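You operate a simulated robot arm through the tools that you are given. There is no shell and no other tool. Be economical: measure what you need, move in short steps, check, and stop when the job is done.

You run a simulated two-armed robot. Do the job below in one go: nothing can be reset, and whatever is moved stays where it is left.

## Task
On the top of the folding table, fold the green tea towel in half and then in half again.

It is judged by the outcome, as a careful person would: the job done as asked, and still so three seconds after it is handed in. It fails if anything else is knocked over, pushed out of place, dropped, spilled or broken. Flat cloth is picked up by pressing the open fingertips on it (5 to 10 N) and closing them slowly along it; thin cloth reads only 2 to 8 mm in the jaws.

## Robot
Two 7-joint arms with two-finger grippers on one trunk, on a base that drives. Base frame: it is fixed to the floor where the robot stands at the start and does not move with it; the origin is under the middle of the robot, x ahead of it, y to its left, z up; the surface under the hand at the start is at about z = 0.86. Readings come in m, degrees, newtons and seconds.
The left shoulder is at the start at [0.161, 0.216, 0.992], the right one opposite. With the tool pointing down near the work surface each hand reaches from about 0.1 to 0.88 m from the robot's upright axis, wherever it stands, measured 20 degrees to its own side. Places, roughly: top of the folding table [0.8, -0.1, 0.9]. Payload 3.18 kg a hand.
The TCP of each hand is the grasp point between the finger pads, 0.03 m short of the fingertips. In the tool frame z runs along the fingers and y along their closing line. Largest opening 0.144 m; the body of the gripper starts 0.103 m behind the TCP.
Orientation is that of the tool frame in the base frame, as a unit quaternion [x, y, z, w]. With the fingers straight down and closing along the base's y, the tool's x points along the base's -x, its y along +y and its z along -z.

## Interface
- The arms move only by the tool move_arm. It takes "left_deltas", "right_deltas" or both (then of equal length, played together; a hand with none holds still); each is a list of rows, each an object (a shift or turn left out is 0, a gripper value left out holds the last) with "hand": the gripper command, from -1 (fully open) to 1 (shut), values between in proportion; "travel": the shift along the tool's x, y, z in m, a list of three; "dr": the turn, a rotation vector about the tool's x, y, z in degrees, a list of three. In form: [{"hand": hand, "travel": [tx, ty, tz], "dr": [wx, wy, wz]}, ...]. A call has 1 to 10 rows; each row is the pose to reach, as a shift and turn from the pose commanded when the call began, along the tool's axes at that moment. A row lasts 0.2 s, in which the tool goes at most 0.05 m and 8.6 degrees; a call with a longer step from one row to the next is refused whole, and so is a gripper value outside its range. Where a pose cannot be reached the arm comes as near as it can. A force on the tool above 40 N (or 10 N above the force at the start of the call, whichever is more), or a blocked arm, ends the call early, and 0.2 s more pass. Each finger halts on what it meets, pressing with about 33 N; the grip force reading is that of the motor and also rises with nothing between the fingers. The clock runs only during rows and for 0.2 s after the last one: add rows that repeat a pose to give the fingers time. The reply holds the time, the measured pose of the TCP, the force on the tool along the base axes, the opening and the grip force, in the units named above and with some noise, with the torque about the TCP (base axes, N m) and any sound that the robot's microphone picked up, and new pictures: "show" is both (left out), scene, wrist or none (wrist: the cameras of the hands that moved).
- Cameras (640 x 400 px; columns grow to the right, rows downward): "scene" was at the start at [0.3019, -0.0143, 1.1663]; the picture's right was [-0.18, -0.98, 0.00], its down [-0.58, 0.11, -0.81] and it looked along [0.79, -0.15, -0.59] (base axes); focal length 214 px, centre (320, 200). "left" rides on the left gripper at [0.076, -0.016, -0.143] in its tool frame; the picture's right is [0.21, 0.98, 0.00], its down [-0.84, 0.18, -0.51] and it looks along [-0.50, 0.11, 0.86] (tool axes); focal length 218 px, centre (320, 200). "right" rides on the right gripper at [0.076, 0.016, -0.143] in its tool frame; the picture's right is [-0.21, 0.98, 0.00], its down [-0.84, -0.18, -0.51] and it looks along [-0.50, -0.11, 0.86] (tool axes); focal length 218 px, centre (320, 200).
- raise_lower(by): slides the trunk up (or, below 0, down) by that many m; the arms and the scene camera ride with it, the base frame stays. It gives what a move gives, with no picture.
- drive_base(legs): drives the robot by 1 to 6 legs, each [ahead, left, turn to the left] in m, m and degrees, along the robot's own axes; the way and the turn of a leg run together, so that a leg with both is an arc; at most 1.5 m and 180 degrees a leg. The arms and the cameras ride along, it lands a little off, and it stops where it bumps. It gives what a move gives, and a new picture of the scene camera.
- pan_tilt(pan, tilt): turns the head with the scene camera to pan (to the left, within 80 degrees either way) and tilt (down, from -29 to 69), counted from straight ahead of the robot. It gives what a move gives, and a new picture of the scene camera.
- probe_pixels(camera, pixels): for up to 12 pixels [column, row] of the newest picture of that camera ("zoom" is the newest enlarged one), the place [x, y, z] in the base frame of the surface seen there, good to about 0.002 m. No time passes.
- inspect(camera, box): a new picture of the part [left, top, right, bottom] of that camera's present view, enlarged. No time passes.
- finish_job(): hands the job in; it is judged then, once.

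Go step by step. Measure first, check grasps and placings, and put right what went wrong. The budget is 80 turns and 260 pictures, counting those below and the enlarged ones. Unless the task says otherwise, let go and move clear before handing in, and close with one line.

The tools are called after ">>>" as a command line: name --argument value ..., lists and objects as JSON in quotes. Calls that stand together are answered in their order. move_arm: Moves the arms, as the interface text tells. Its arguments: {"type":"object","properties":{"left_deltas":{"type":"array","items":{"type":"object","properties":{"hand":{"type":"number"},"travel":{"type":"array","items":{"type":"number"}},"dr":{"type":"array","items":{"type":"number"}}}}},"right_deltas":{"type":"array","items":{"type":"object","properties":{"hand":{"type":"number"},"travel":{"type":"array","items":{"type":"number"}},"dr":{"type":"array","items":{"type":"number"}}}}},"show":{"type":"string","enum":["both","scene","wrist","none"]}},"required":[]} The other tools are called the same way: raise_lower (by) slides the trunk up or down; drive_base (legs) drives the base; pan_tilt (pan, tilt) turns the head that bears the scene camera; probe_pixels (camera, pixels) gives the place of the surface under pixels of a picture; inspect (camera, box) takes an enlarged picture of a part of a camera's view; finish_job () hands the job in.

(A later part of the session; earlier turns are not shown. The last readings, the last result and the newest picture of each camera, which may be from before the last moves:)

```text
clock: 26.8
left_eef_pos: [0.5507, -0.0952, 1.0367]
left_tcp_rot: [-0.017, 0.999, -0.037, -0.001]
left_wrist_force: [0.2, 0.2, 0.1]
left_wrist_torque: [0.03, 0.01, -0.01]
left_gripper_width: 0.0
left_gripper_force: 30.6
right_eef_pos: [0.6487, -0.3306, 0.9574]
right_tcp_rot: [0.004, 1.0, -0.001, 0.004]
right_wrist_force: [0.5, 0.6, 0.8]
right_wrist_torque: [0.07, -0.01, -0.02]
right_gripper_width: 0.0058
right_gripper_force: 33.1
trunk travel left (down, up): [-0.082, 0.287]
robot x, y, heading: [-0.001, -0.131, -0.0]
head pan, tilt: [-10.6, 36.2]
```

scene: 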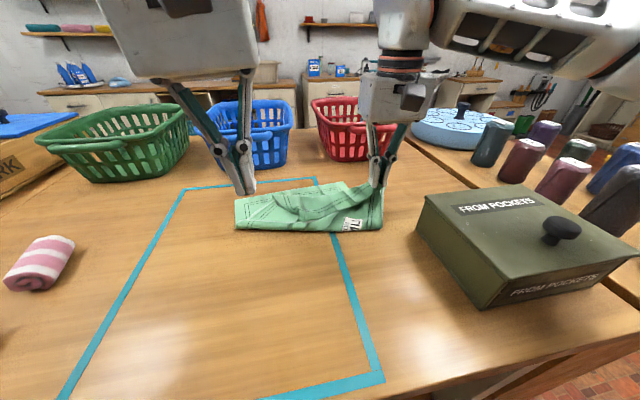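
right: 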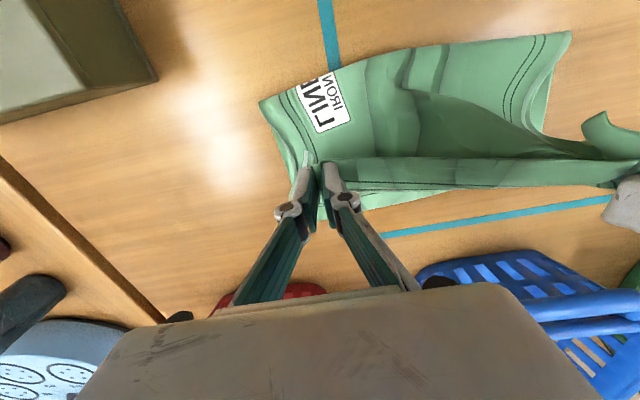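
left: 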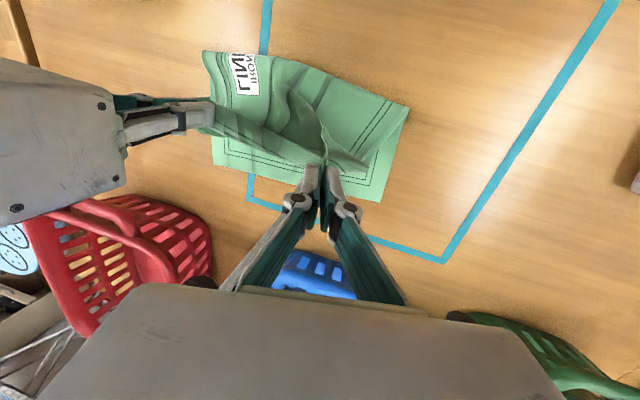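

The right hand still holds its corner. I'll test whether the reach limit comes from arm interference by moving the left well away and then moving the right towards its target corner.

>>> move_arm --left_deltas '[{"travel": [0.03, 0.04, 0]}, {"travel": [0.06, 0.08, 0]}, {"travel": [0.09, 0.12, 0]}, {"travel": [0.12, 0.16, 0]}, {"travel": [0.12, 0.18, 0]}, {"travel": [0.12, 0.18, 0]}]' --right_deltas '[{"travel": [0, 0, 0]}, {"travel": [-0.01, 0.01, 0]}, {"travel": [-0.02, 0.02, 0]}, {"travel": [-0.04, 0.03, 0]}, {"travel": [-0.06, 0.04, 0]}, {"travel": [-0.08, 0.05, 0.01]}]' --show "scene"

```text
clock: 28.2
left_eef_pos: [0.425, 0.0808, 1.0231]
left_tcp_rot: [-0.015, 0.999, -0.037, -0.001]
left_wrist_force: [0.4, 0.3, 0.2]
left_wrist_torque: [0.01, 0.01, 0.02]
left_gripper_width: 0.0002
left_gripper_force: 30.6
right_eef_pos: [0.6725, -0.3433, 0.9458]
right_tcp_rot: [0.006, 1.0, 0.0, 0.004]
right_wrist_force: [1.3, -0.5, -0.1]
right_wrist_torque: [0.01, 0.02, 0.01]
right_gripper_width: 0.0057
right_gripper_force: 33.4
right hand out of reach, approached as far as the arm can: row 2, 3, 4, 5, 6
trunk travel left (down, up): [-0.082, 0.287]
robot x, y, heading: [0.002, -0.1311, 0.1]
head pan, tilt: [-10.6, 36.2]
```

scene: 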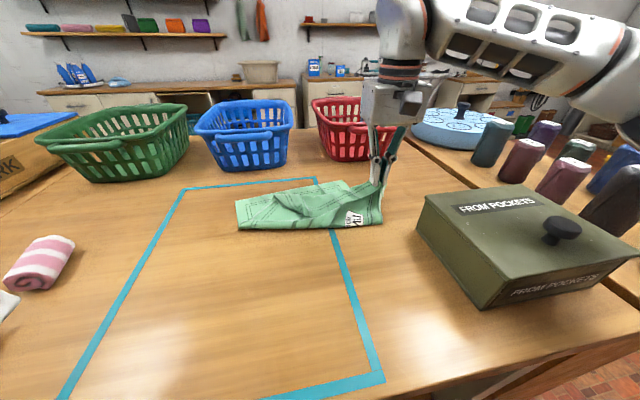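

The limit is the right arm itself at about 0.67 m ahead, so I need to be closer. I'll tilt the head to see the table edge and the room for driving ahead.

>>> pan_tilt --pan 0 --tilt 65

```text
clock: 29.1
left_eef_pos: [0.4238, 0.0824, 1.0244]
left_tcp_rot: [-0.016, 0.999, -0.036, 0.0]
left_wrist_force: [-0.1, -0.4, -0.5]
left_wrist_torque: [0.03, 0.0, -0.01]
left_gripper_width: 0.0
left_gripper_force: 30.5
right_eef_pos: [0.6712, -0.3438, 0.946]
right_tcp_rot: [0.004, 1.0, 0.002, 0.005]
right_wrist_force: [0.7, 0.9, -0.8]
right_wrist_torque: [0.01, -0.01, 0.01]
right_gripper_width: 0.0056
right_gripper_force: 32.7
trunk travel left (down, up): [-0.082, 0.287]
robot x, y, heading: [-0.0014, -0.1316, 0.1]
head pan, tilt: [0.0, 65.0]
```

scene: 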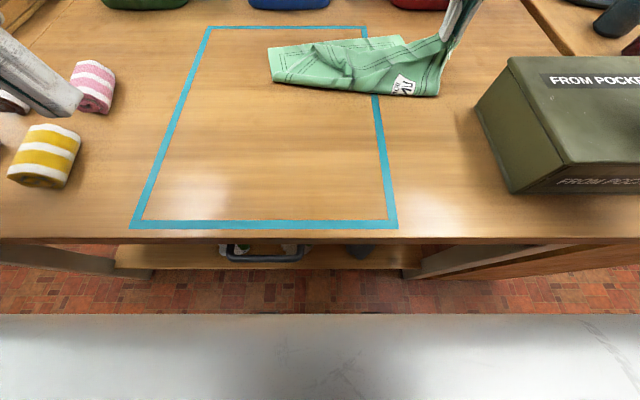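

>>> probe_pixels --camera "scene" --pixels '[[320, 234], [320, 300], [320, 316], [100, 318], [560, 316], [320, 380], [265, 258], [200, 262], [405, 258]]'

>>> inspect --camera "scene" --box '[250, 20, 480, 120]'

```text
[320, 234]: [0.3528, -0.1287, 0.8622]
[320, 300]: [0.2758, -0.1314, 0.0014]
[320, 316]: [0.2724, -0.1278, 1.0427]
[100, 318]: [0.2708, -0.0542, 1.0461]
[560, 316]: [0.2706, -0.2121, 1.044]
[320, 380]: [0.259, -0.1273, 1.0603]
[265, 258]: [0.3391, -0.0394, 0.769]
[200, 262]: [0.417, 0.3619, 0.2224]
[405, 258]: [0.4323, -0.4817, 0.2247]
```

```text
2.78 times, centred on (365, 70) of scene
```

zoom: 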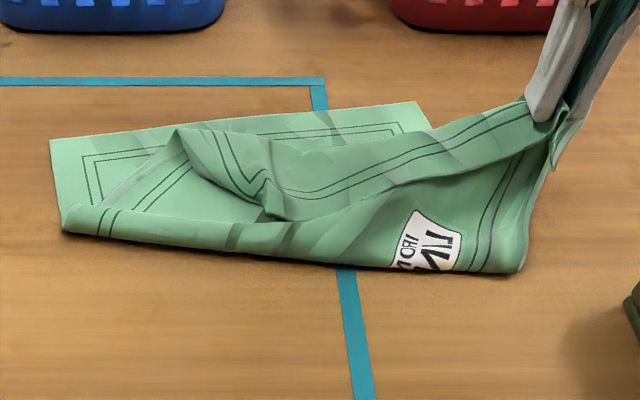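

The robot's front is at x≈0.272, the table edge at 0.353 and the handle at 0.339, so 0.06 m ahead is safe. Driving [0.06, +0.08] carries the held corner to about (0.732, -0.264), close to its target.

>>> drive_base --legs '[[0.058, 0.08, 0]]'

```text
clock: 30.5
left_eef_pos: [0.4812, 0.1623, 1.0233]
left_tcp_rot: [-0.016, 0.999, -0.038, -0.001]
left_wrist_force: [-0.4, 1.1, -0.6]
left_wrist_torque: [0.01, 0.04, -0.04]
left_gripper_width: 0.0
left_gripper_force: 31.1
right_eef_pos: [0.7306, -0.2623, 0.9459]
right_tcp_rot: [0.004, 1.0, 0.001, 0.004]
right_wrist_force: [0.2, 0.0, 0.3]
right_wrist_torque: [0.01, 0.0, 0.05]
right_gripper_width: 0.0056
right_gripper_force: 33.0
trunk travel left (down, up): [-0.082, 0.287]
robot x, y, heading: [0.0563, -0.052, 0.0]
head pan, tilt: [0.0, 65.0]
```

scene: 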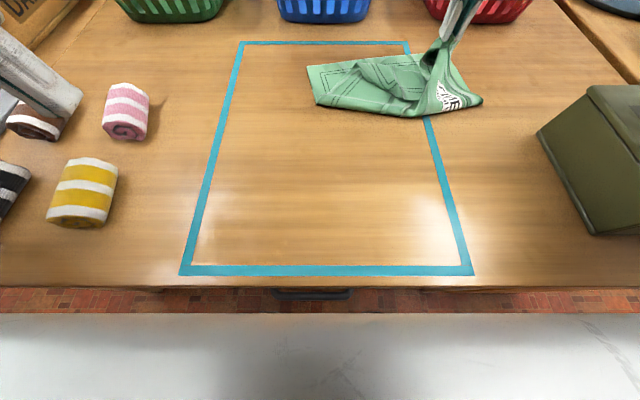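

The right hand is over the far right corner. I'll lower it to the table, edging forward as much as it can.

>>> move_arm --right_deltas '[{"travel": [-0.002, 0, 0.01]}, {"travel": [-0.005, 0, 0.025]}, {"travel": [-0.01, 0, 0.038]}, {"travel": [-0.014, 0, 0.046]}, {"travel": [-0.016, 0, 0.05]}]'

```text
clock: 31.7
left_eef_pos: [0.482, 0.1621, 1.0235]
left_tcp_rot: [-0.017, 0.999, -0.037, 0.0]
left_wrist_force: [0.3, 0.3, -0.1]
left_wrist_torque: [0.0, -0.02, 0.0]
left_gripper_width: 0.0
left_gripper_force: 30.5
right_eef_pos: [0.7461, -0.2636, 0.8949]
right_tcp_rot: [0.004, 1.0, 0.001, 0.005]
right_wrist_force: [-1.3, 0.0, 0.1]
right_wrist_torque: [0.02, -0.03, -0.01]
right_gripper_width: 0.0058
right_gripper_force: 33.2
trunk travel left (down, up): [-0.082, 0.287]
robot x, y, heading: [0.0566, -0.0528, 0.2]
head pan, tilt: [0.0, 65.0]
```

scene: 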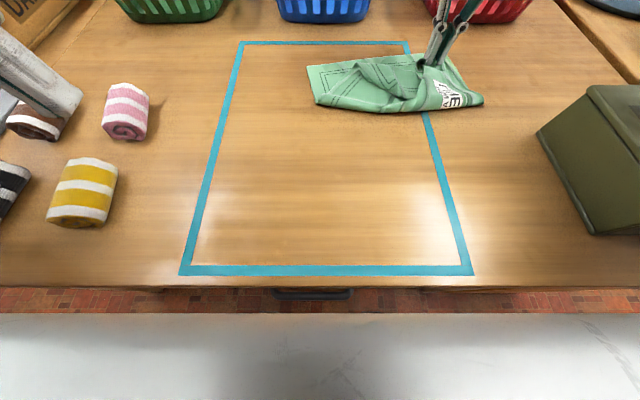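
right: 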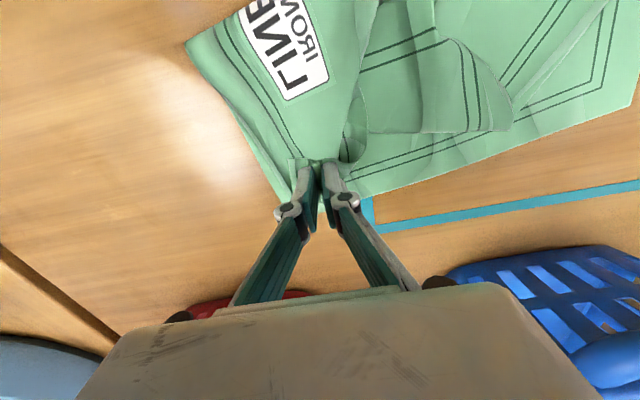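

The right corner is at (0.746, -0.264). I'll press lightly and open slowly to spread it flat, then rise.

>>> move_arm --right_deltas '[{"travel": [0, 0, 0.003]}, {"hand": 0.95, "travel": [0, 0, 0.003]}, {"hand": 0.85, "travel": [0, 0, 0.003]}, {"hand": 0.75, "travel": [0, 0, 0.003]}, {"hand": 0.65, "travel": [0, 0, 0.003]}, {"hand": 0.58, "travel": [0, 0, 0.003]}, {"hand": 0.58, "travel": [0, 0, -0.02]}, {"hand": 0.58, "travel": [0, 0, -0.06]}, {"hand": 0.58, "travel": [0.04, 0, -0.09]}]'

>>> inspect --camera "scene" --box '[280, 30, 510, 130]'

```text
clock: 33.7
left_eef_pos: [0.4793, 0.1618, 1.0248]
left_tcp_rot: [-0.017, 0.999, -0.038, 0.002]
left_wrist_force: [-0.1, -0.5, 0.1]
left_wrist_torque: [-0.04, -0.06, 0.01]
left_gripper_width: 0.0
left_gripper_force: 30.8
right_eef_pos: [0.7038, -0.2629, 0.9886]
right_tcp_rot: [0.004, 1.0, 0.001, 0.006]
right_wrist_force: [-0.8, -0.3, 0.7]
right_wrist_torque: [0.03, -0.01, -0.03]
right_gripper_width: 0.0302
right_gripper_force: 0.0
right hand out of reach, approached as far as the arm can: row 7, 8
trunk travel left (down, up): [-0.082, 0.287]
robot x, y, heading: [0.0575, -0.0535, 0.1]
head pan, tilt: [0.0, 65.0]
```

scene: 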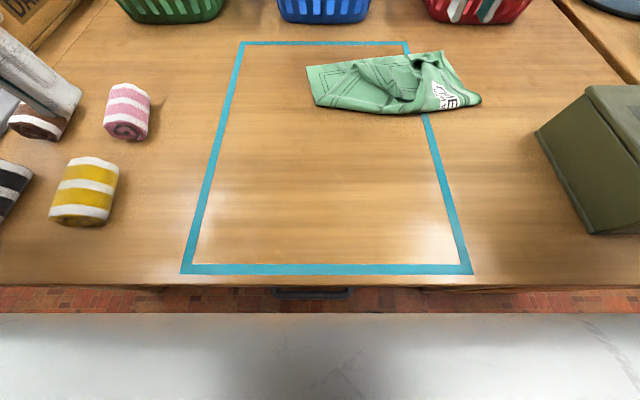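
right: 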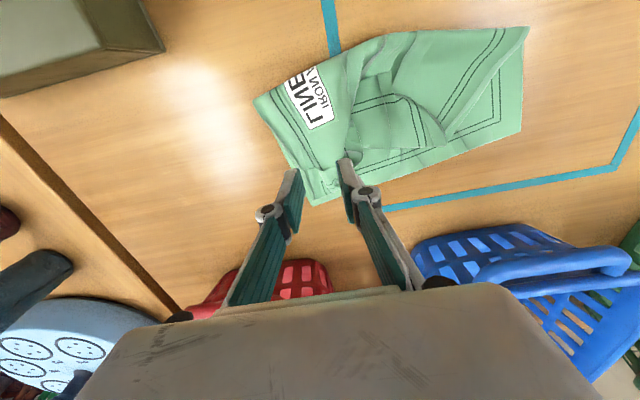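

```text
2.78 times, centred on (395, 80) of scene
```

zoom: 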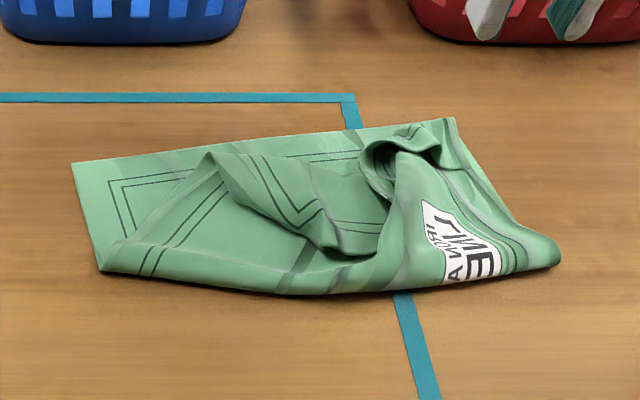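

The right corner is in place. The loose corner lies around zoom (330,250), so I'll probe there and get a better view.

>>> probe_pixels --camera "zoom" --pixels '[[330, 252], [300, 212], [212, 158], [75, 165], [102, 268], [452, 120], [558, 258], [385, 145], [375, 180], [390, 220], [260, 190], [345, 235]]'

>>> inspect --camera "right" --box '[240, 10, 540, 210]'

```text
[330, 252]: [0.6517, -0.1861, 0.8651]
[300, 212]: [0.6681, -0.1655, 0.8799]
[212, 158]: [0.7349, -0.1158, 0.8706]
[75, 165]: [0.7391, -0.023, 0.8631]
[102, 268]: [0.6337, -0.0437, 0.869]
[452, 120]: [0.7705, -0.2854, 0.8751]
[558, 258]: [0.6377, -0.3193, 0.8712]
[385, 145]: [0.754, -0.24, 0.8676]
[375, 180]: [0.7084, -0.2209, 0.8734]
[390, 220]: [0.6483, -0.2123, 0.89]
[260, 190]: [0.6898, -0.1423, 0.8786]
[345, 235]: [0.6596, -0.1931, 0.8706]
```

```text
2.00 times, centred on (390, 110) of right
```

zoom: 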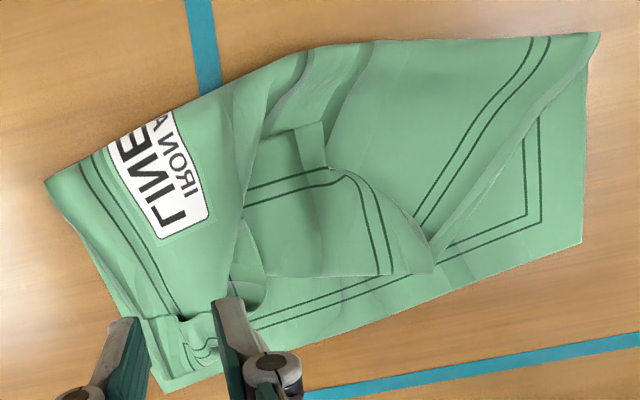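

>>> probe_pixels --camera "zoom" --pixels '[[338, 176], [318, 150], [300, 200], [350, 230], [370, 200], [425, 262], [275, 268], [330, 265], [400, 150], [310, 135], [255, 160], [240, 215]]'

>>> inspect --camera "right" --box '[330, 50, 490, 150]'

```text
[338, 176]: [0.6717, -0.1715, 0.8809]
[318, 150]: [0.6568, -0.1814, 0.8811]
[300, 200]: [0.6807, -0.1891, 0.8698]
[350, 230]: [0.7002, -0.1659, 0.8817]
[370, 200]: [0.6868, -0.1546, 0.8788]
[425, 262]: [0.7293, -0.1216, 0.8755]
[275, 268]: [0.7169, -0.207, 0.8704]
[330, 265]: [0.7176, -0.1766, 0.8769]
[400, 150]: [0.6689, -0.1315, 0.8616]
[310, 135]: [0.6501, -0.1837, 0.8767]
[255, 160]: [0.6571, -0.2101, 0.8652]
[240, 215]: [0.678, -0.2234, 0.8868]
```

```text
4.00 times, centred on (410, 100) of right
```

zoom: 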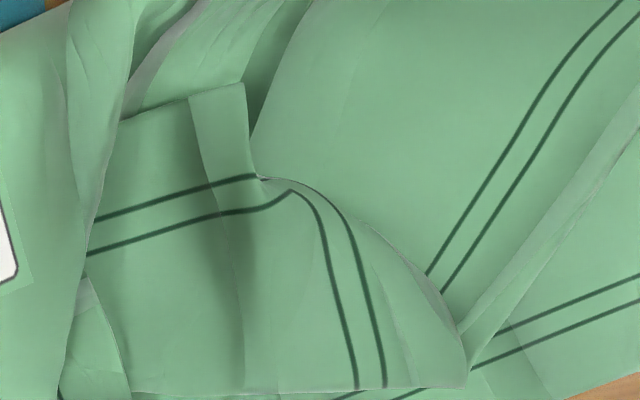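

The loose corner is a flap near (0.655, -0.18), lifted at z≈0.88. I'll retract the right hand up and back, then drive right so the left arm gets good reach.

>>> move_arm --right_deltas '[{"travel": [0.04, 0, -0.02]}, {"travel": [0.08, 0, -0.04]}, {"travel": [0.12, 0, -0.06]}, {"travel": [0.16, 0, -0.09]}, {"travel": [0.2, 0.0, -0.12]}, {"travel": [0.24, 0.0, -0.15]}, {"travel": [0.28, 0.0, -0.16]}]' --left_deltas '[{"hand": 0.3}, {"hand": 0.3}, {"hand": 0.3}, {"hand": 0.3}, {"hand": 0.3, "dr": [-1, 0, 0]}, {"hand": 0.3, "dr": [-3, 0, 1]}, {"hand": 0.3, "dr": [-4.3, 0, 1.9]}]' --show "none"

>>> drive_base --legs '[[0, -0.2, 0]]'

>>> pan_tilt --pan 15 --tilt 50

```text
clock: 35.3
left_eef_pos: [0.4807, 0.1627, 1.0245]
left_tcp_rot: [0.0, 1.0, 0.001, 0.002]
left_wrist_force: [-0.3, 0.4, 0.8]
left_wrist_torque: [0.01, -0.04, 0.0]
left_gripper_width: 0.0506
left_gripper_force: 0.0
right_eef_pos: [0.4233, -0.2604, 1.1452]
right_tcp_rot: [0.005, 1.0, 0.0, 0.005]
right_wrist_force: [0.3, 1.1, 0.3]
right_wrist_torque: [0.0, -0.03, 0.03]
right_gripper_width: 0.0301
right_gripper_force: 0.2
trunk travel left (down, up): [-0.082, 0.287]
robot x, y, heading: [0.0559, -0.0475, -0.1]
head pan, tilt: [0.0, 65.0]
```

```text
clock: 37.6
left_eef_pos: [0.4817, -0.0371, 1.0231]
left_tcp_rot: [0.001, 1.0, 0.0, 0.0]
left_wrist_force: [-0.3, 0.6, -0.2]
left_wrist_torque: [0.0, 0.0, -0.03]
left_gripper_width: 0.0504
left_gripper_force: 0.0
right_eef_pos: [0.4242, -0.4599, 1.1434]
right_tcp_rot: [0.005, 1.0, 0.001, 0.006]
right_wrist_force: [0.7, 0.2, -0.9]
right_wrist_torque: [0.02, -0.01, -0.03]
right_gripper_width: 0.0302
right_gripper_force: 0.1
trunk travel left (down, up): [-0.082, 0.287]
robot x, y, heading: [0.0562, -0.2502, 0.2]
head pan, tilt: [0.0, 65.0]
```

scene: 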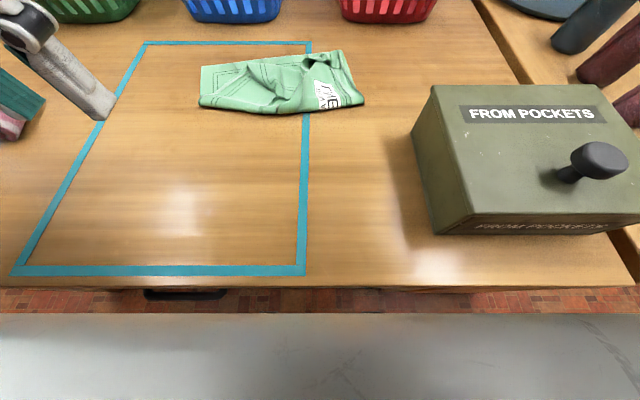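

```text
clock: 38.4
left_eef_pos: [0.4826, -0.0376, 1.0241]
left_tcp_rot: [0.002, 1.0, 0.001, 0.001]
left_wrist_force: [0.4, 0.0, -1.0]
left_wrist_torque: [0.03, 0.01, -0.02]
left_gripper_width: 0.0504
left_gripper_force: 0.0
right_eef_pos: [0.4242, -0.4605, 1.143]
right_tcp_rot: [0.005, 1.0, 0.001, 0.005]
right_wrist_force: [0.2, 0.0, 0.1]
right_wrist_torque: [0.02, 0.01, 0.01]
right_gripper_width: 0.03
right_gripper_force: 0.0
trunk travel left (down, up): [-0.082, 0.287]
robot x, y, heading: [0.0554, -0.2505, 0.0]
head pan, tilt: [15.0, 50.0]
```

scene: 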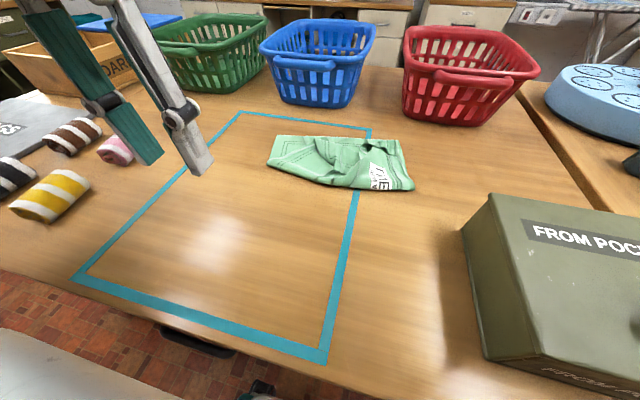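

Now I'll bring the left hand above the loose flap at (0.665, -0.176).

>>> move_arm --left_deltas '[{"hand": 0.4, "travel": [-0.03, -0.023, 0.0]}, {"travel": [-0.06, -0.046, 0.0]}, {"travel": [-0.09, -0.069, 0.01]}, {"travel": [-0.12, -0.092, 0.025]}, {"travel": [-0.15, -0.115, 0.045]}, {"travel": [-0.182, -0.138, 0.066]}, {"travel": [-0.182, -0.138, 0.086]}, {"travel": [-0.182, -0.138, 0.086]}]'

>>> inspect --camera "left" --box '[220, 50, 460, 200]'

>>> inspect --camera "scene" --box '[250, 110, 430, 210]'

```text
clock: 40.2
left_eef_pos: [0.6633, -0.175, 0.9381]
left_tcp_rot: [0.001, 1.0, 0.0, -0.001]
left_wrist_force: [0.0, 0.6, -0.2]
left_wrist_torque: [0.01, 0.01, -0.04]
left_gripper_width: 0.0431
left_gripper_force: 0.0
right_eef_pos: [0.4241, -0.4591, 1.1423]
right_tcp_rot: [0.005, 1.0, 0.001, 0.004]
right_wrist_force: [0.2, -0.5, -0.6]
right_wrist_torque: [0.02, 0.01, 0.0]
right_gripper_width: 0.0299
right_gripper_force: 0.0
trunk travel left (down, up): [-0.082, 0.287]
robot x, y, heading: [0.0568, -0.2485, 0.1]
head pan, tilt: [15.0, 50.0]
```

scene: 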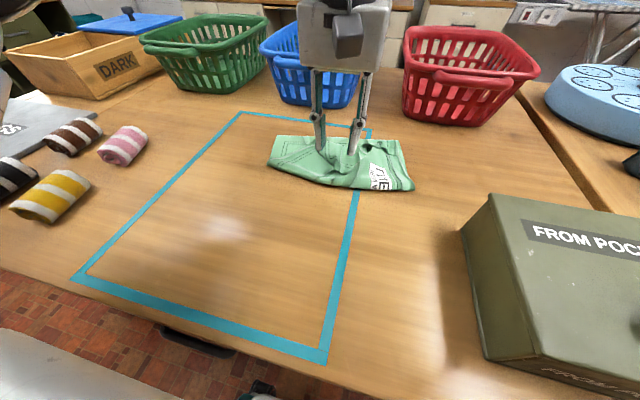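
left: 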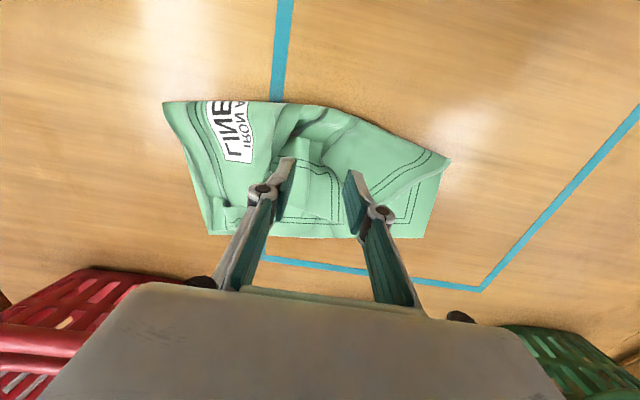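

```text
2.67 times, centred on (340, 125) of left
```

zoom: 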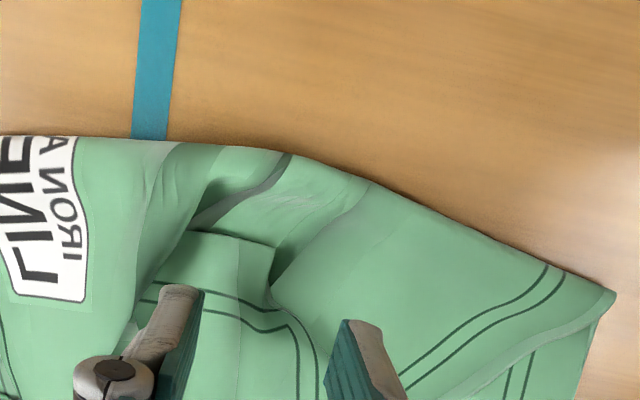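

```text
3.56 times, centred on (340, 160) of scene
```

zoom: 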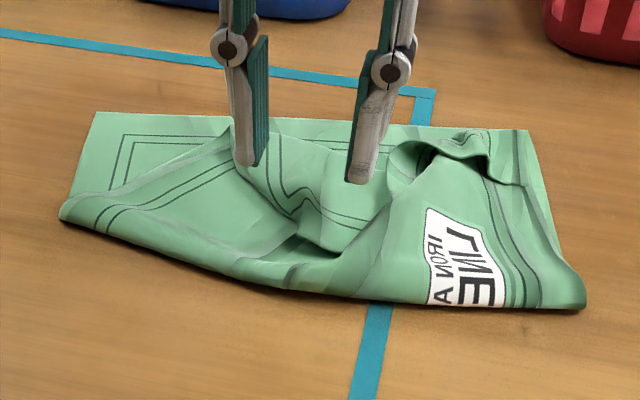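

The flap's free corner lies between the fingers. I'll lower so the tips stop just above the layers beneath, then close slowly.

>>> move_arm --left_deltas '[{"hand": 0.44, "travel": [0, -0.008, 0.02]}, {"hand": 0.44, "travel": [0, -0.008, 0.036]}, {"hand": 0.44, "travel": [0, -0.008, 0.041]}, {"hand": 0.54, "travel": [0, -0.008, 0.041]}, {"hand": 0.64, "travel": [0, -0.008, 0.041]}, {"hand": 0.74, "travel": [0, -0.008, 0.041]}, {"hand": 0.84, "travel": [0, -0.008, 0.041]}, {"hand": 0.94, "travel": [0, -0.008, 0.041]}, {"hand": 1.0, "travel": [0, -0.008, 0.041]}, {"hand": 1.0, "travel": [0, -0.008, 0.041]}]'

>>> inspect --camera "scene" --box '[250, 110, 430, 210]'

```text
clock: 42.4
left_eef_pos: [0.664, -0.1835, 0.897]
left_tcp_rot: [0.002, 1.0, 0.0, 0.0]
left_wrist_force: [1.2, -0.5, -0.3]
left_wrist_torque: [-0.16, 0.01, 0.0]
left_gripper_width: 0.0
left_gripper_force: 26.7
right_eef_pos: [0.4246, -0.4591, 1.1429]
right_tcp_rot: [0.005, 1.0, 0.001, 0.005]
right_wrist_force: [0.4, -0.1, 0.7]
right_wrist_torque: [0.01, -0.01, 0.01]
right_gripper_width: 0.0303
right_gripper_force: 0.1
trunk travel left (down, up): [-0.082, 0.287]
robot x, y, heading: [0.061, -0.2504, -0.1]
head pan, tilt: [15.0, 50.0]
```

scene: 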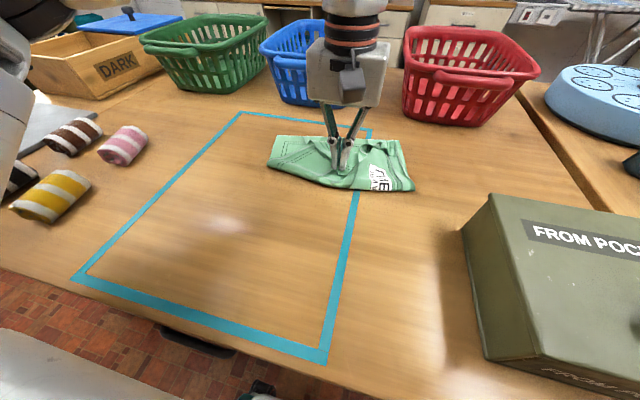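
left: 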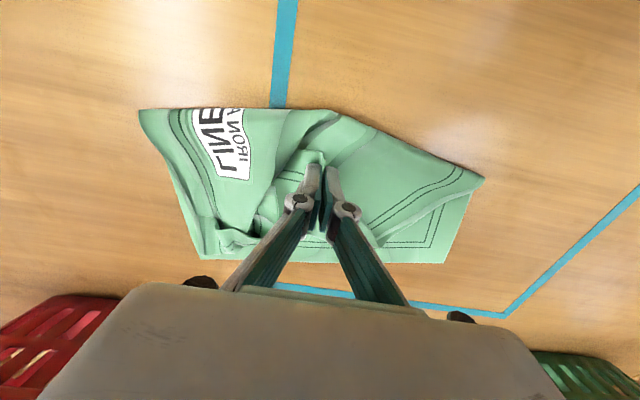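

```text
3.56 times, centred on (340, 160) of scene
```

zoom: 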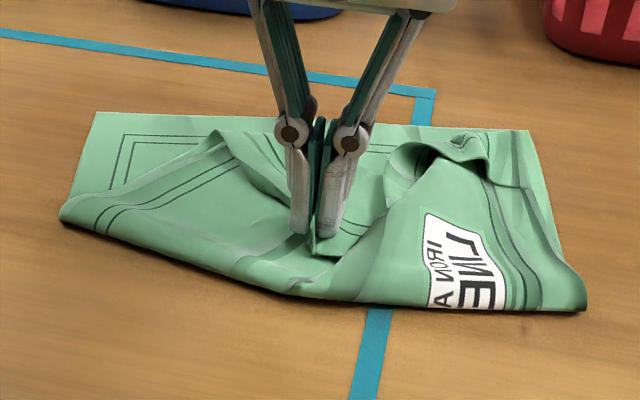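

The opening reads 0.0 though the cloth seems to touch the fingers. I'll lift 3 cm to see if anything is held.

>>> move_arm --left_deltas '[{"travel": [0, 0, -0.015]}, {"travel": [0, 0, -0.03]}]' --show "none"

>>> inspect --camera "scene" --box '[250, 110, 430, 210]'

>>> inspect --camera "left" --box '[220, 80, 460, 230]'

```text
clock: 43.0
left_eef_pos: [0.6626, -0.1839, 0.9269]
left_tcp_rot: [0.001, 1.0, -0.001, 0.001]
left_wrist_force: [0.4, 0.2, 0.3]
left_wrist_torque: [0.03, -0.04, 0.02]
left_gripper_width: 0.0039
left_gripper_force: 28.3
right_eef_pos: [0.4245, -0.46, 1.1434]
right_tcp_rot: [0.005, 1.0, 0.0, 0.006]
right_wrist_force: [0.1, -0.8, -0.7]
right_wrist_torque: [0.0, -0.03, 0.0]
right_gripper_width: 0.0303
right_gripper_force: 0.1
trunk travel left (down, up): [-0.082, 0.287]
robot x, y, heading: [0.0598, -0.2473, -0.1]
head pan, tilt: [15.0, 50.0]
```

```text
3.56 times, centred on (340, 160) of scene
```

zoom: 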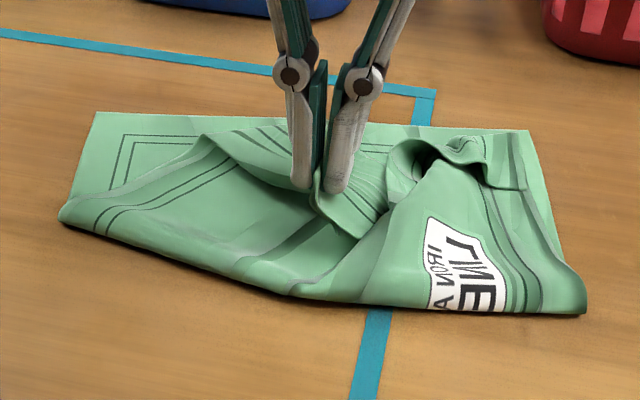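

```text
2.67 times, centred on (340, 155) of left
```

zoom: 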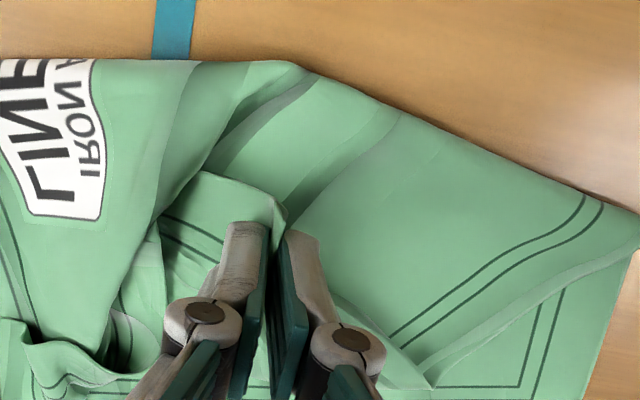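

The left now holds only the flap corner (3.9 mm). I'll lift it and carry it over toward the bottom layer's far left corner near (0.74, -0.023).

>>> move_arm --left_deltas '[{"travel": [0, 0.01, -0.02]}, {"travel": [-0.005, 0.025, -0.035]}, {"travel": [-0.015, 0.045, -0.04]}, {"travel": [-0.025, 0.065, -0.04]}, {"travel": [-0.035, 0.085, -0.035]}, {"travel": [-0.045, 0.1, -0.025]}, {"travel": [-0.055, 0.115, -0.01]}, {"travel": [-0.06, 0.125, 0.005]}, {"travel": [-0.063, 0.13, 0.015]}]'

>>> inspect --camera "scene" --box '[250, 110, 430, 210]'

```text
clock: 45.0
left_eef_pos: [0.7272, -0.0528, 0.9104]
left_tcp_rot: [0.001, 1.0, 0.0, 0.0]
left_wrist_force: [1.0, -2.7, 1.6]
left_wrist_torque: [-0.3, 0.04, 0.04]
left_gripper_width: 0.0001
left_gripper_force: 26.8
right_eef_pos: [0.4246, -0.4605, 1.1429]
right_tcp_rot: [0.006, 1.0, 0.001, 0.005]
right_wrist_force: [0.5, 0.1, -0.9]
right_wrist_torque: [-0.02, 0.0, -0.03]
right_gripper_width: 0.0301
right_gripper_force: 0.0
trunk travel left (down, up): [-0.082, 0.287]
robot x, y, heading: [0.0568, -0.2475, -0.3]
head pan, tilt: [15.0, 50.0]
```

scene: 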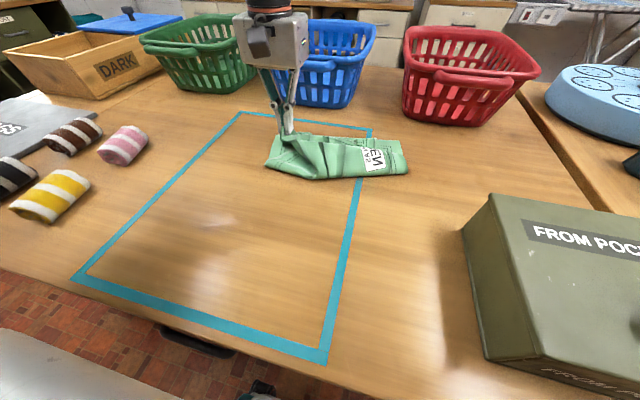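
left: 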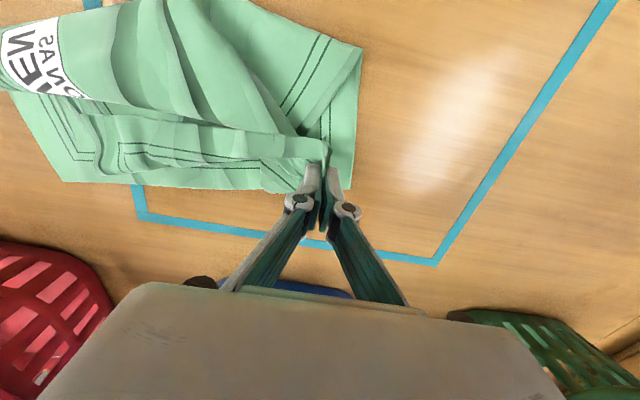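

```text
3.56 times, centred on (340, 160) of scene
```

zoom: 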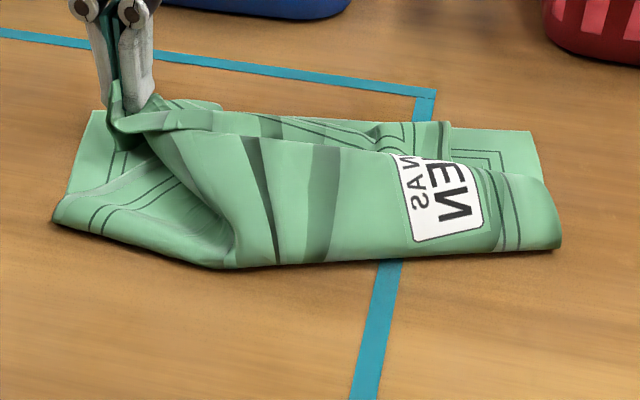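

The corner came over but pulled the right corner inward a bit. I'll ease back 2.5 cm, lower and release by pressing and opening, then review.

>>> move_arm --left_deltas '[{"travel": [-0.004, -0.012, 0.005]}, {"travel": [-0.008, -0.025, 0.012]}, {"travel": [-0.008, -0.025, 0.016]}, {"hand": 0.9, "travel": [-0.008, -0.025, 0.017]}, {"hand": 0.75, "travel": [-0.008, -0.025, 0.017]}, {"hand": 0.6, "travel": [-0.008, -0.025, 0.017]}, {"hand": 0.5, "travel": [-0.008, -0.025, 0.0]}, {"hand": 0.5, "travel": [-0.008, -0.025, -0.03]}, {"hand": 0.5, "travel": [0.03, 0.0, -0.06]}, {"hand": 0.5, "travel": [0.07, 0.02, -0.08]}]'

>>> inspect --camera "scene" --box '[250, 110, 430, 210]'

>>> inspect --camera "left" --box '[80, 60, 400, 260]'

```text
refused: row 9 steps farther than a row can; nothing moved
```

```text
3.56 times, centred on (340, 160) of scene
```

zoom: 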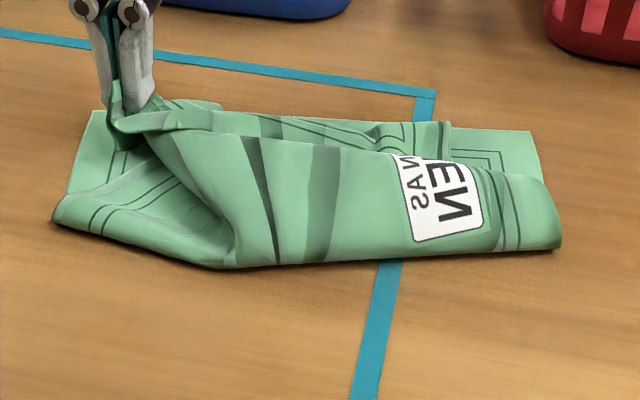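

```text
2.00 times, centred on (240, 160) of left
```

zoom: 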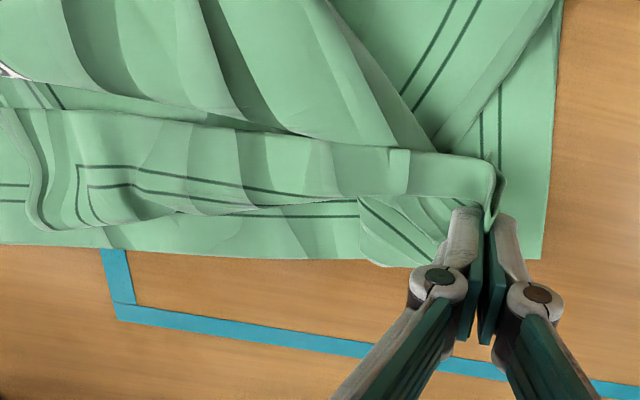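

>>> move_arm --left_deltas '[{"travel": [-0.004, -0.01, 0.005]}, {"travel": [-0.008, -0.02, 0.012]}, {"travel": [-0.008, -0.02, 0.016]}, {"hand": 0.9, "travel": [-0.008, -0.02, 0.017]}, {"hand": 0.75, "travel": [-0.008, -0.02, 0.017]}, {"hand": 0.6, "travel": [-0.008, -0.02, 0.017]}, {"hand": 0.5, "travel": [-0.008, -0.02, 0.0]}, {"hand": 0.5, "travel": [-0.008, -0.02, -0.03]}, {"hand": 0.5, "travel": [0.02, -0.01, -0.06]}, {"hand": 0.5, "travel": [0.05, 0.0, -0.08]}]'

>>> inspect --camera "scene" --box '[250, 110, 430, 210]'

>>> inspect --camera "left" --box '[80, 50, 400, 250]'

```text
clock: 47.2
left_eef_pos: [0.6774, -0.0531, 0.9915]
left_tcp_rot: [0.0, 1.0, 0.0, 0.001]
left_wrist_force: [-1.1, 0.6, -0.7]
left_wrist_torque: [0.02, -0.03, 0.04]
left_gripper_width: 0.0359
left_gripper_force: 0.1
right_eef_pos: [0.4236, -0.46, 1.1433]
right_tcp_rot: [0.006, 1.0, 0.0, 0.007]
right_wrist_force: [0.1, -0.3, 0.9]
right_wrist_torque: [0.0, -0.03, 0.01]
right_gripper_width: 0.0304
right_gripper_force: 0.1
trunk travel left (down, up): [-0.082, 0.287]
robot x, y, heading: [0.0552, -0.2481, 0.1]
head pan, tilt: [15.0, 50.0]
```

scene: 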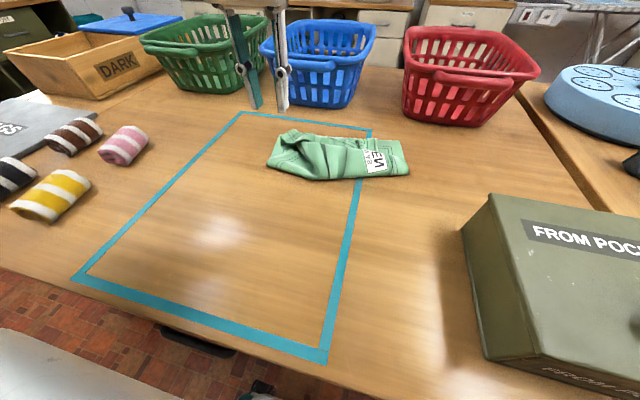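
left: 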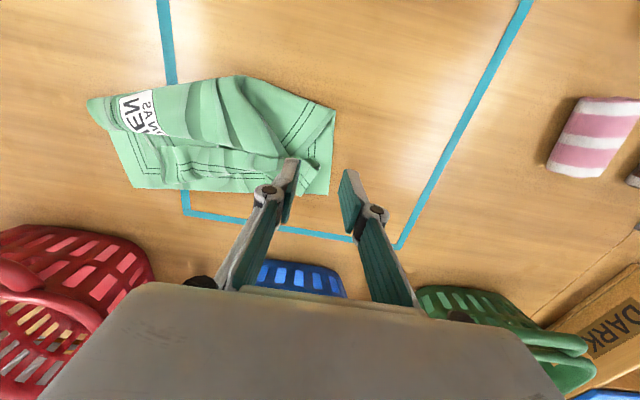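

```text
3.56 times, centred on (340, 160) of scene
```

zoom: 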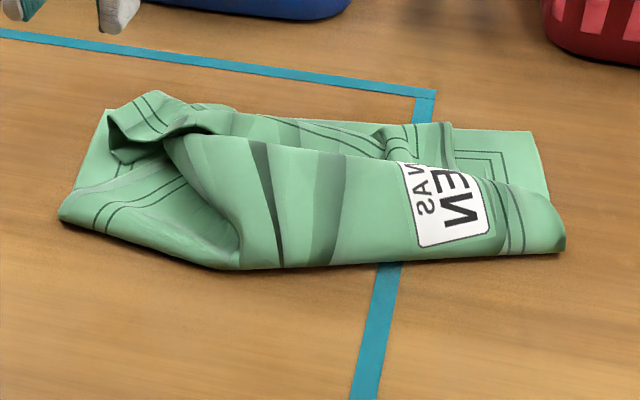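

```text
2.00 times, centred on (240, 150) of left
```

zoom: 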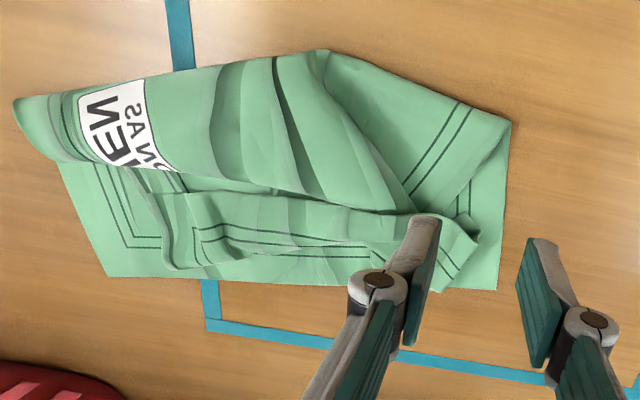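

The top layer is twisted, so I'll open the towel out again and redo the fold closer to the robot. First I'll locate the loose left corner.

>>> probe_pixels --camera "zoom" --pixels '[[475, 235], [460, 228], [448, 270], [450, 250], [510, 122], [497, 288], [170, 265], [195, 232], [160, 195], [322, 52], [105, 275], [15, 102]]'

>>> move_arm --left_deltas '[{"travel": [0.03, 0, -0.02]}, {"travel": [0.06, 0, -0.03]}]' --show "none"

>>> inspect --camera "left" --box '[100, 70, 400, 250]'

```text
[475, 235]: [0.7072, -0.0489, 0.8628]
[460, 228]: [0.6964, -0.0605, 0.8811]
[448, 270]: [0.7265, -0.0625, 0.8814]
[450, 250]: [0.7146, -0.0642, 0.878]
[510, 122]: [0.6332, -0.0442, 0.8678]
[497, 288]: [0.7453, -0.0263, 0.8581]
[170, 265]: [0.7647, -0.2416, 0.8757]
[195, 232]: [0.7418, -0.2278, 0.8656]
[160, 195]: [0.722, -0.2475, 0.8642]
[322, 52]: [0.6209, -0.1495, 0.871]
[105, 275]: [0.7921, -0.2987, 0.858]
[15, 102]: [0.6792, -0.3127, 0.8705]
```

```text
clock: 47.8
left_eef_pos: [0.6168, -0.0537, 1.023]
left_tcp_rot: [0.001, 1.0, 0.001, 0.0]
left_wrist_force: [-0.2, 0.3, 0.1]
left_wrist_torque: [-0.02, -0.03, 0.0]
left_gripper_width: 0.0362
left_gripper_force: 0.0
right_eef_pos: [0.425, -0.4581, 1.1423]
right_tcp_rot: [0.005, 1.0, 0.001, 0.005]
right_wrist_force: [-0.7, 0.3, 0.3]
right_wrist_torque: [0.0, 0.0, 0.02]
right_gripper_width: 0.0302
right_gripper_force: 0.0
trunk travel left (down, up): [-0.082, 0.287]
robot x, y, heading: [0.0602, -0.2503, -0.1]
head pan, tilt: [15.0, 50.0]
```

```text
2.13 times, centred on (250, 160) of left
```

zoom: 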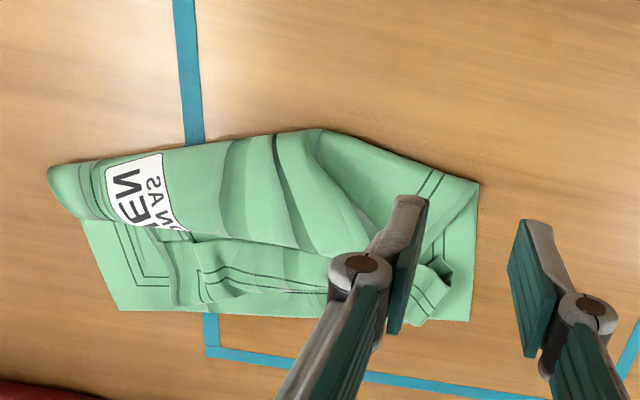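

The loose corner is raised (z≈0.88) around (0.715, -0.062). I'll pinch it as I did the flap before.

>>> move_arm --left_deltas '[{"hand": 0.4, "travel": [-0.04, -0.003, 0.02]}, {"travel": [-0.075, -0.006, 0.05]}, {"travel": [-0.098, -0.007, 0.085]}, {"travel": [-0.098, -0.007, 0.11]}, {"travel": [-0.098, -0.007, 0.124]}, {"hand": 0.55, "travel": [-0.098, -0.007, 0.125]}, {"hand": 0.7, "travel": [-0.098, -0.007, 0.125]}, {"hand": 0.85, "travel": [-0.098, -0.007, 0.125]}, {"hand": 1.0, "travel": [-0.098, -0.007, 0.125]}, {"hand": 1.0, "travel": [-0.098, -0.007, 0.125]}]' --show "none"

>>> move_arm --left_deltas '[{"travel": [0, 0, -0.015]}, {"travel": [0.0, 0, -0.04]}]'

>>> inspect --camera "scene" --box '[250, 100, 430, 200]'

```text
clock: 50.0
left_eef_pos: [0.7145, -0.0615, 0.8977]
left_tcp_rot: [0.001, 1.0, 0.0, 0.001]
left_wrist_force: [0.1, -0.4, 2.5]
left_wrist_torque: [0.0, -0.01, 0.03]
left_gripper_width: 0.0012
left_gripper_force: 31.6
right_eef_pos: [0.424, -0.4592, 1.1434]
right_tcp_rot: [0.005, 1.0, 0.0, 0.005]
right_wrist_force: [-0.5, 0.1, -0.5]
right_wrist_torque: [-0.01, -0.02, 0.02]
right_gripper_width: 0.0302
right_gripper_force: 0.0
trunk travel left (down, up): [-0.082, 0.287]
robot x, y, heading: [0.0575, -0.2501, 0.1]
head pan, tilt: [15.0, 50.0]
```

```text
clock: 50.6
left_eef_pos: [0.7145, -0.0609, 0.9381]
left_tcp_rot: [0.001, 1.0, 0.0, 0.001]
left_wrist_force: [-1.3, -1.8, 3.2]
left_wrist_torque: [0.0, -0.02, -0.02]
left_gripper_width: 0.0
left_gripper_force: 30.3
right_eef_pos: [0.4228, -0.4594, 1.1429]
right_tcp_rot: [0.005, 1.0, 0.0, 0.006]
right_wrist_force: [0.0, 0.5, -0.6]
right_wrist_torque: [-0.01, 0.0, -0.02]
right_gripper_width: 0.0302
right_gripper_force: 0.0
trunk travel left (down, up): [-0.082, 0.287]
robot x, y, heading: [0.0611, -0.2467, -0.1]
head pan, tilt: [15.0, 50.0]
```

scene: 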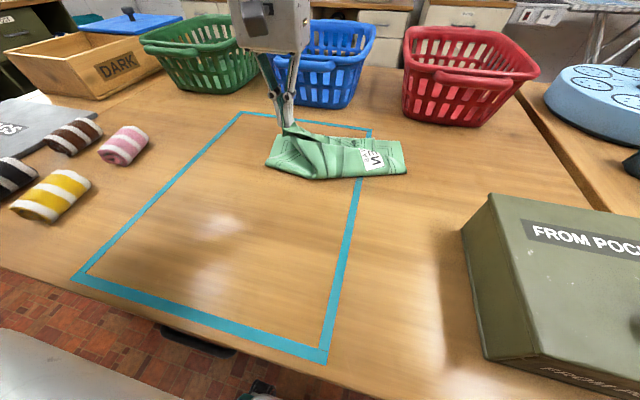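
left: 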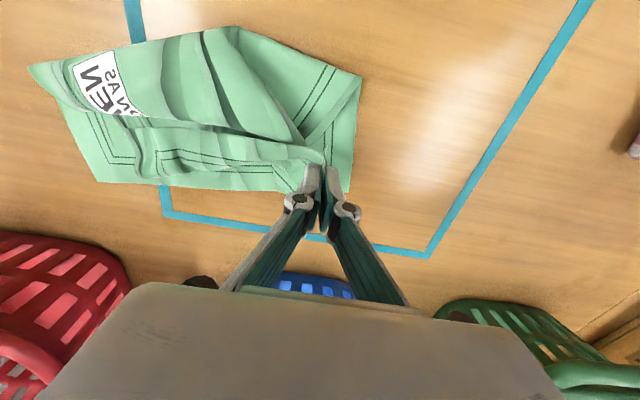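

```text
3.56 times, centred on (340, 150) of scene
```

zoom: 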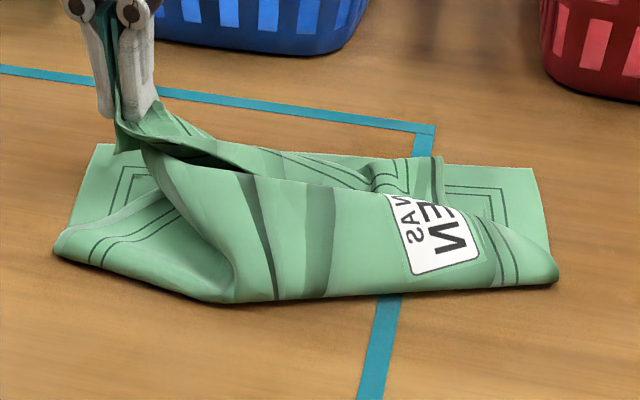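

It's held and only the top layer lifts. I'll carry it up and back toward the robot to unfold.

>>> move_arm --left_deltas '[{"travel": [0.015, 0.0, -0.03]}, {"travel": [0.04, 0.003, -0.045]}, {"travel": [0.07, 0.006, -0.05]}, {"travel": [0.1, 0.01, -0.05]}, {"travel": [0.13, 0.014, -0.05]}, {"travel": [0.16, 0.018, -0.045]}, {"travel": [0.19, 0.022, -0.035]}, {"travel": [0.22, 0.025, -0.02]}, {"travel": [0.25, 0.028, 0.0]}, {"travel": [0.27, 0.03, 0.02]}]'

>>> inspect --camera "scene" --box '[220, 100, 440, 240]'

```text
clock: 52.8
left_eef_pos: [0.4449, -0.0314, 0.9171]
left_tcp_rot: [0.0, 1.0, 0.0, 0.0]
left_wrist_force: [-3.4, -0.9, 7.2]
left_wrist_torque: [-0.29, -0.09, -0.05]
left_gripper_width: 0.0
left_gripper_force: 26.2
right_eef_pos: [0.4249, -0.4592, 1.1434]
right_tcp_rot: [0.005, 1.0, 0.0, 0.005]
right_wrist_force: [0.9, 0.6, -0.6]
right_wrist_torque: [-0.06, 0.03, 0.0]
right_gripper_width: 0.0301
right_gripper_force: 0.1
trunk travel left (down, up): [-0.082, 0.287]
robot x, y, heading: [0.0564, -0.2509, 0.3]
head pan, tilt: [15.0, 50.0]
```

scene: 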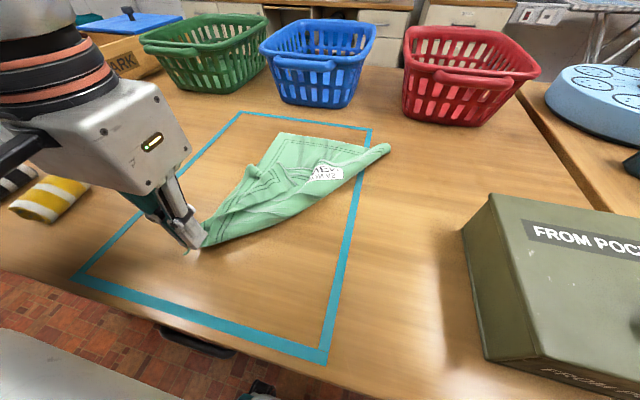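
left: 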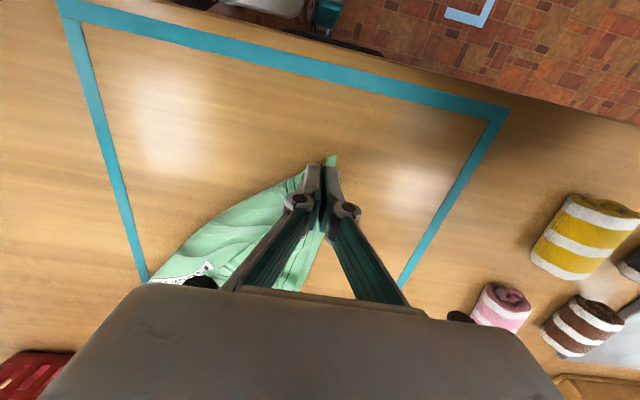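

```text
2.86 times, centred on (330, 170) of scene
```

zoom: 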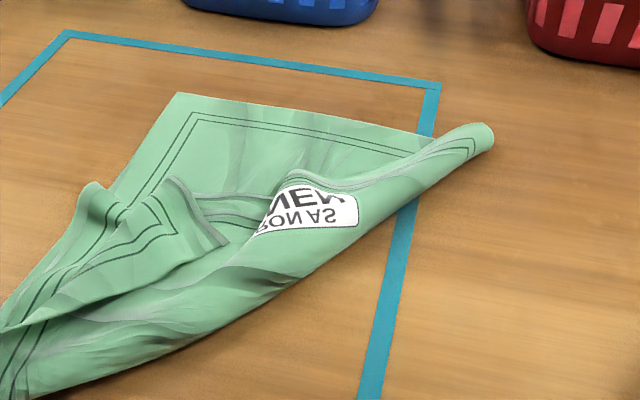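

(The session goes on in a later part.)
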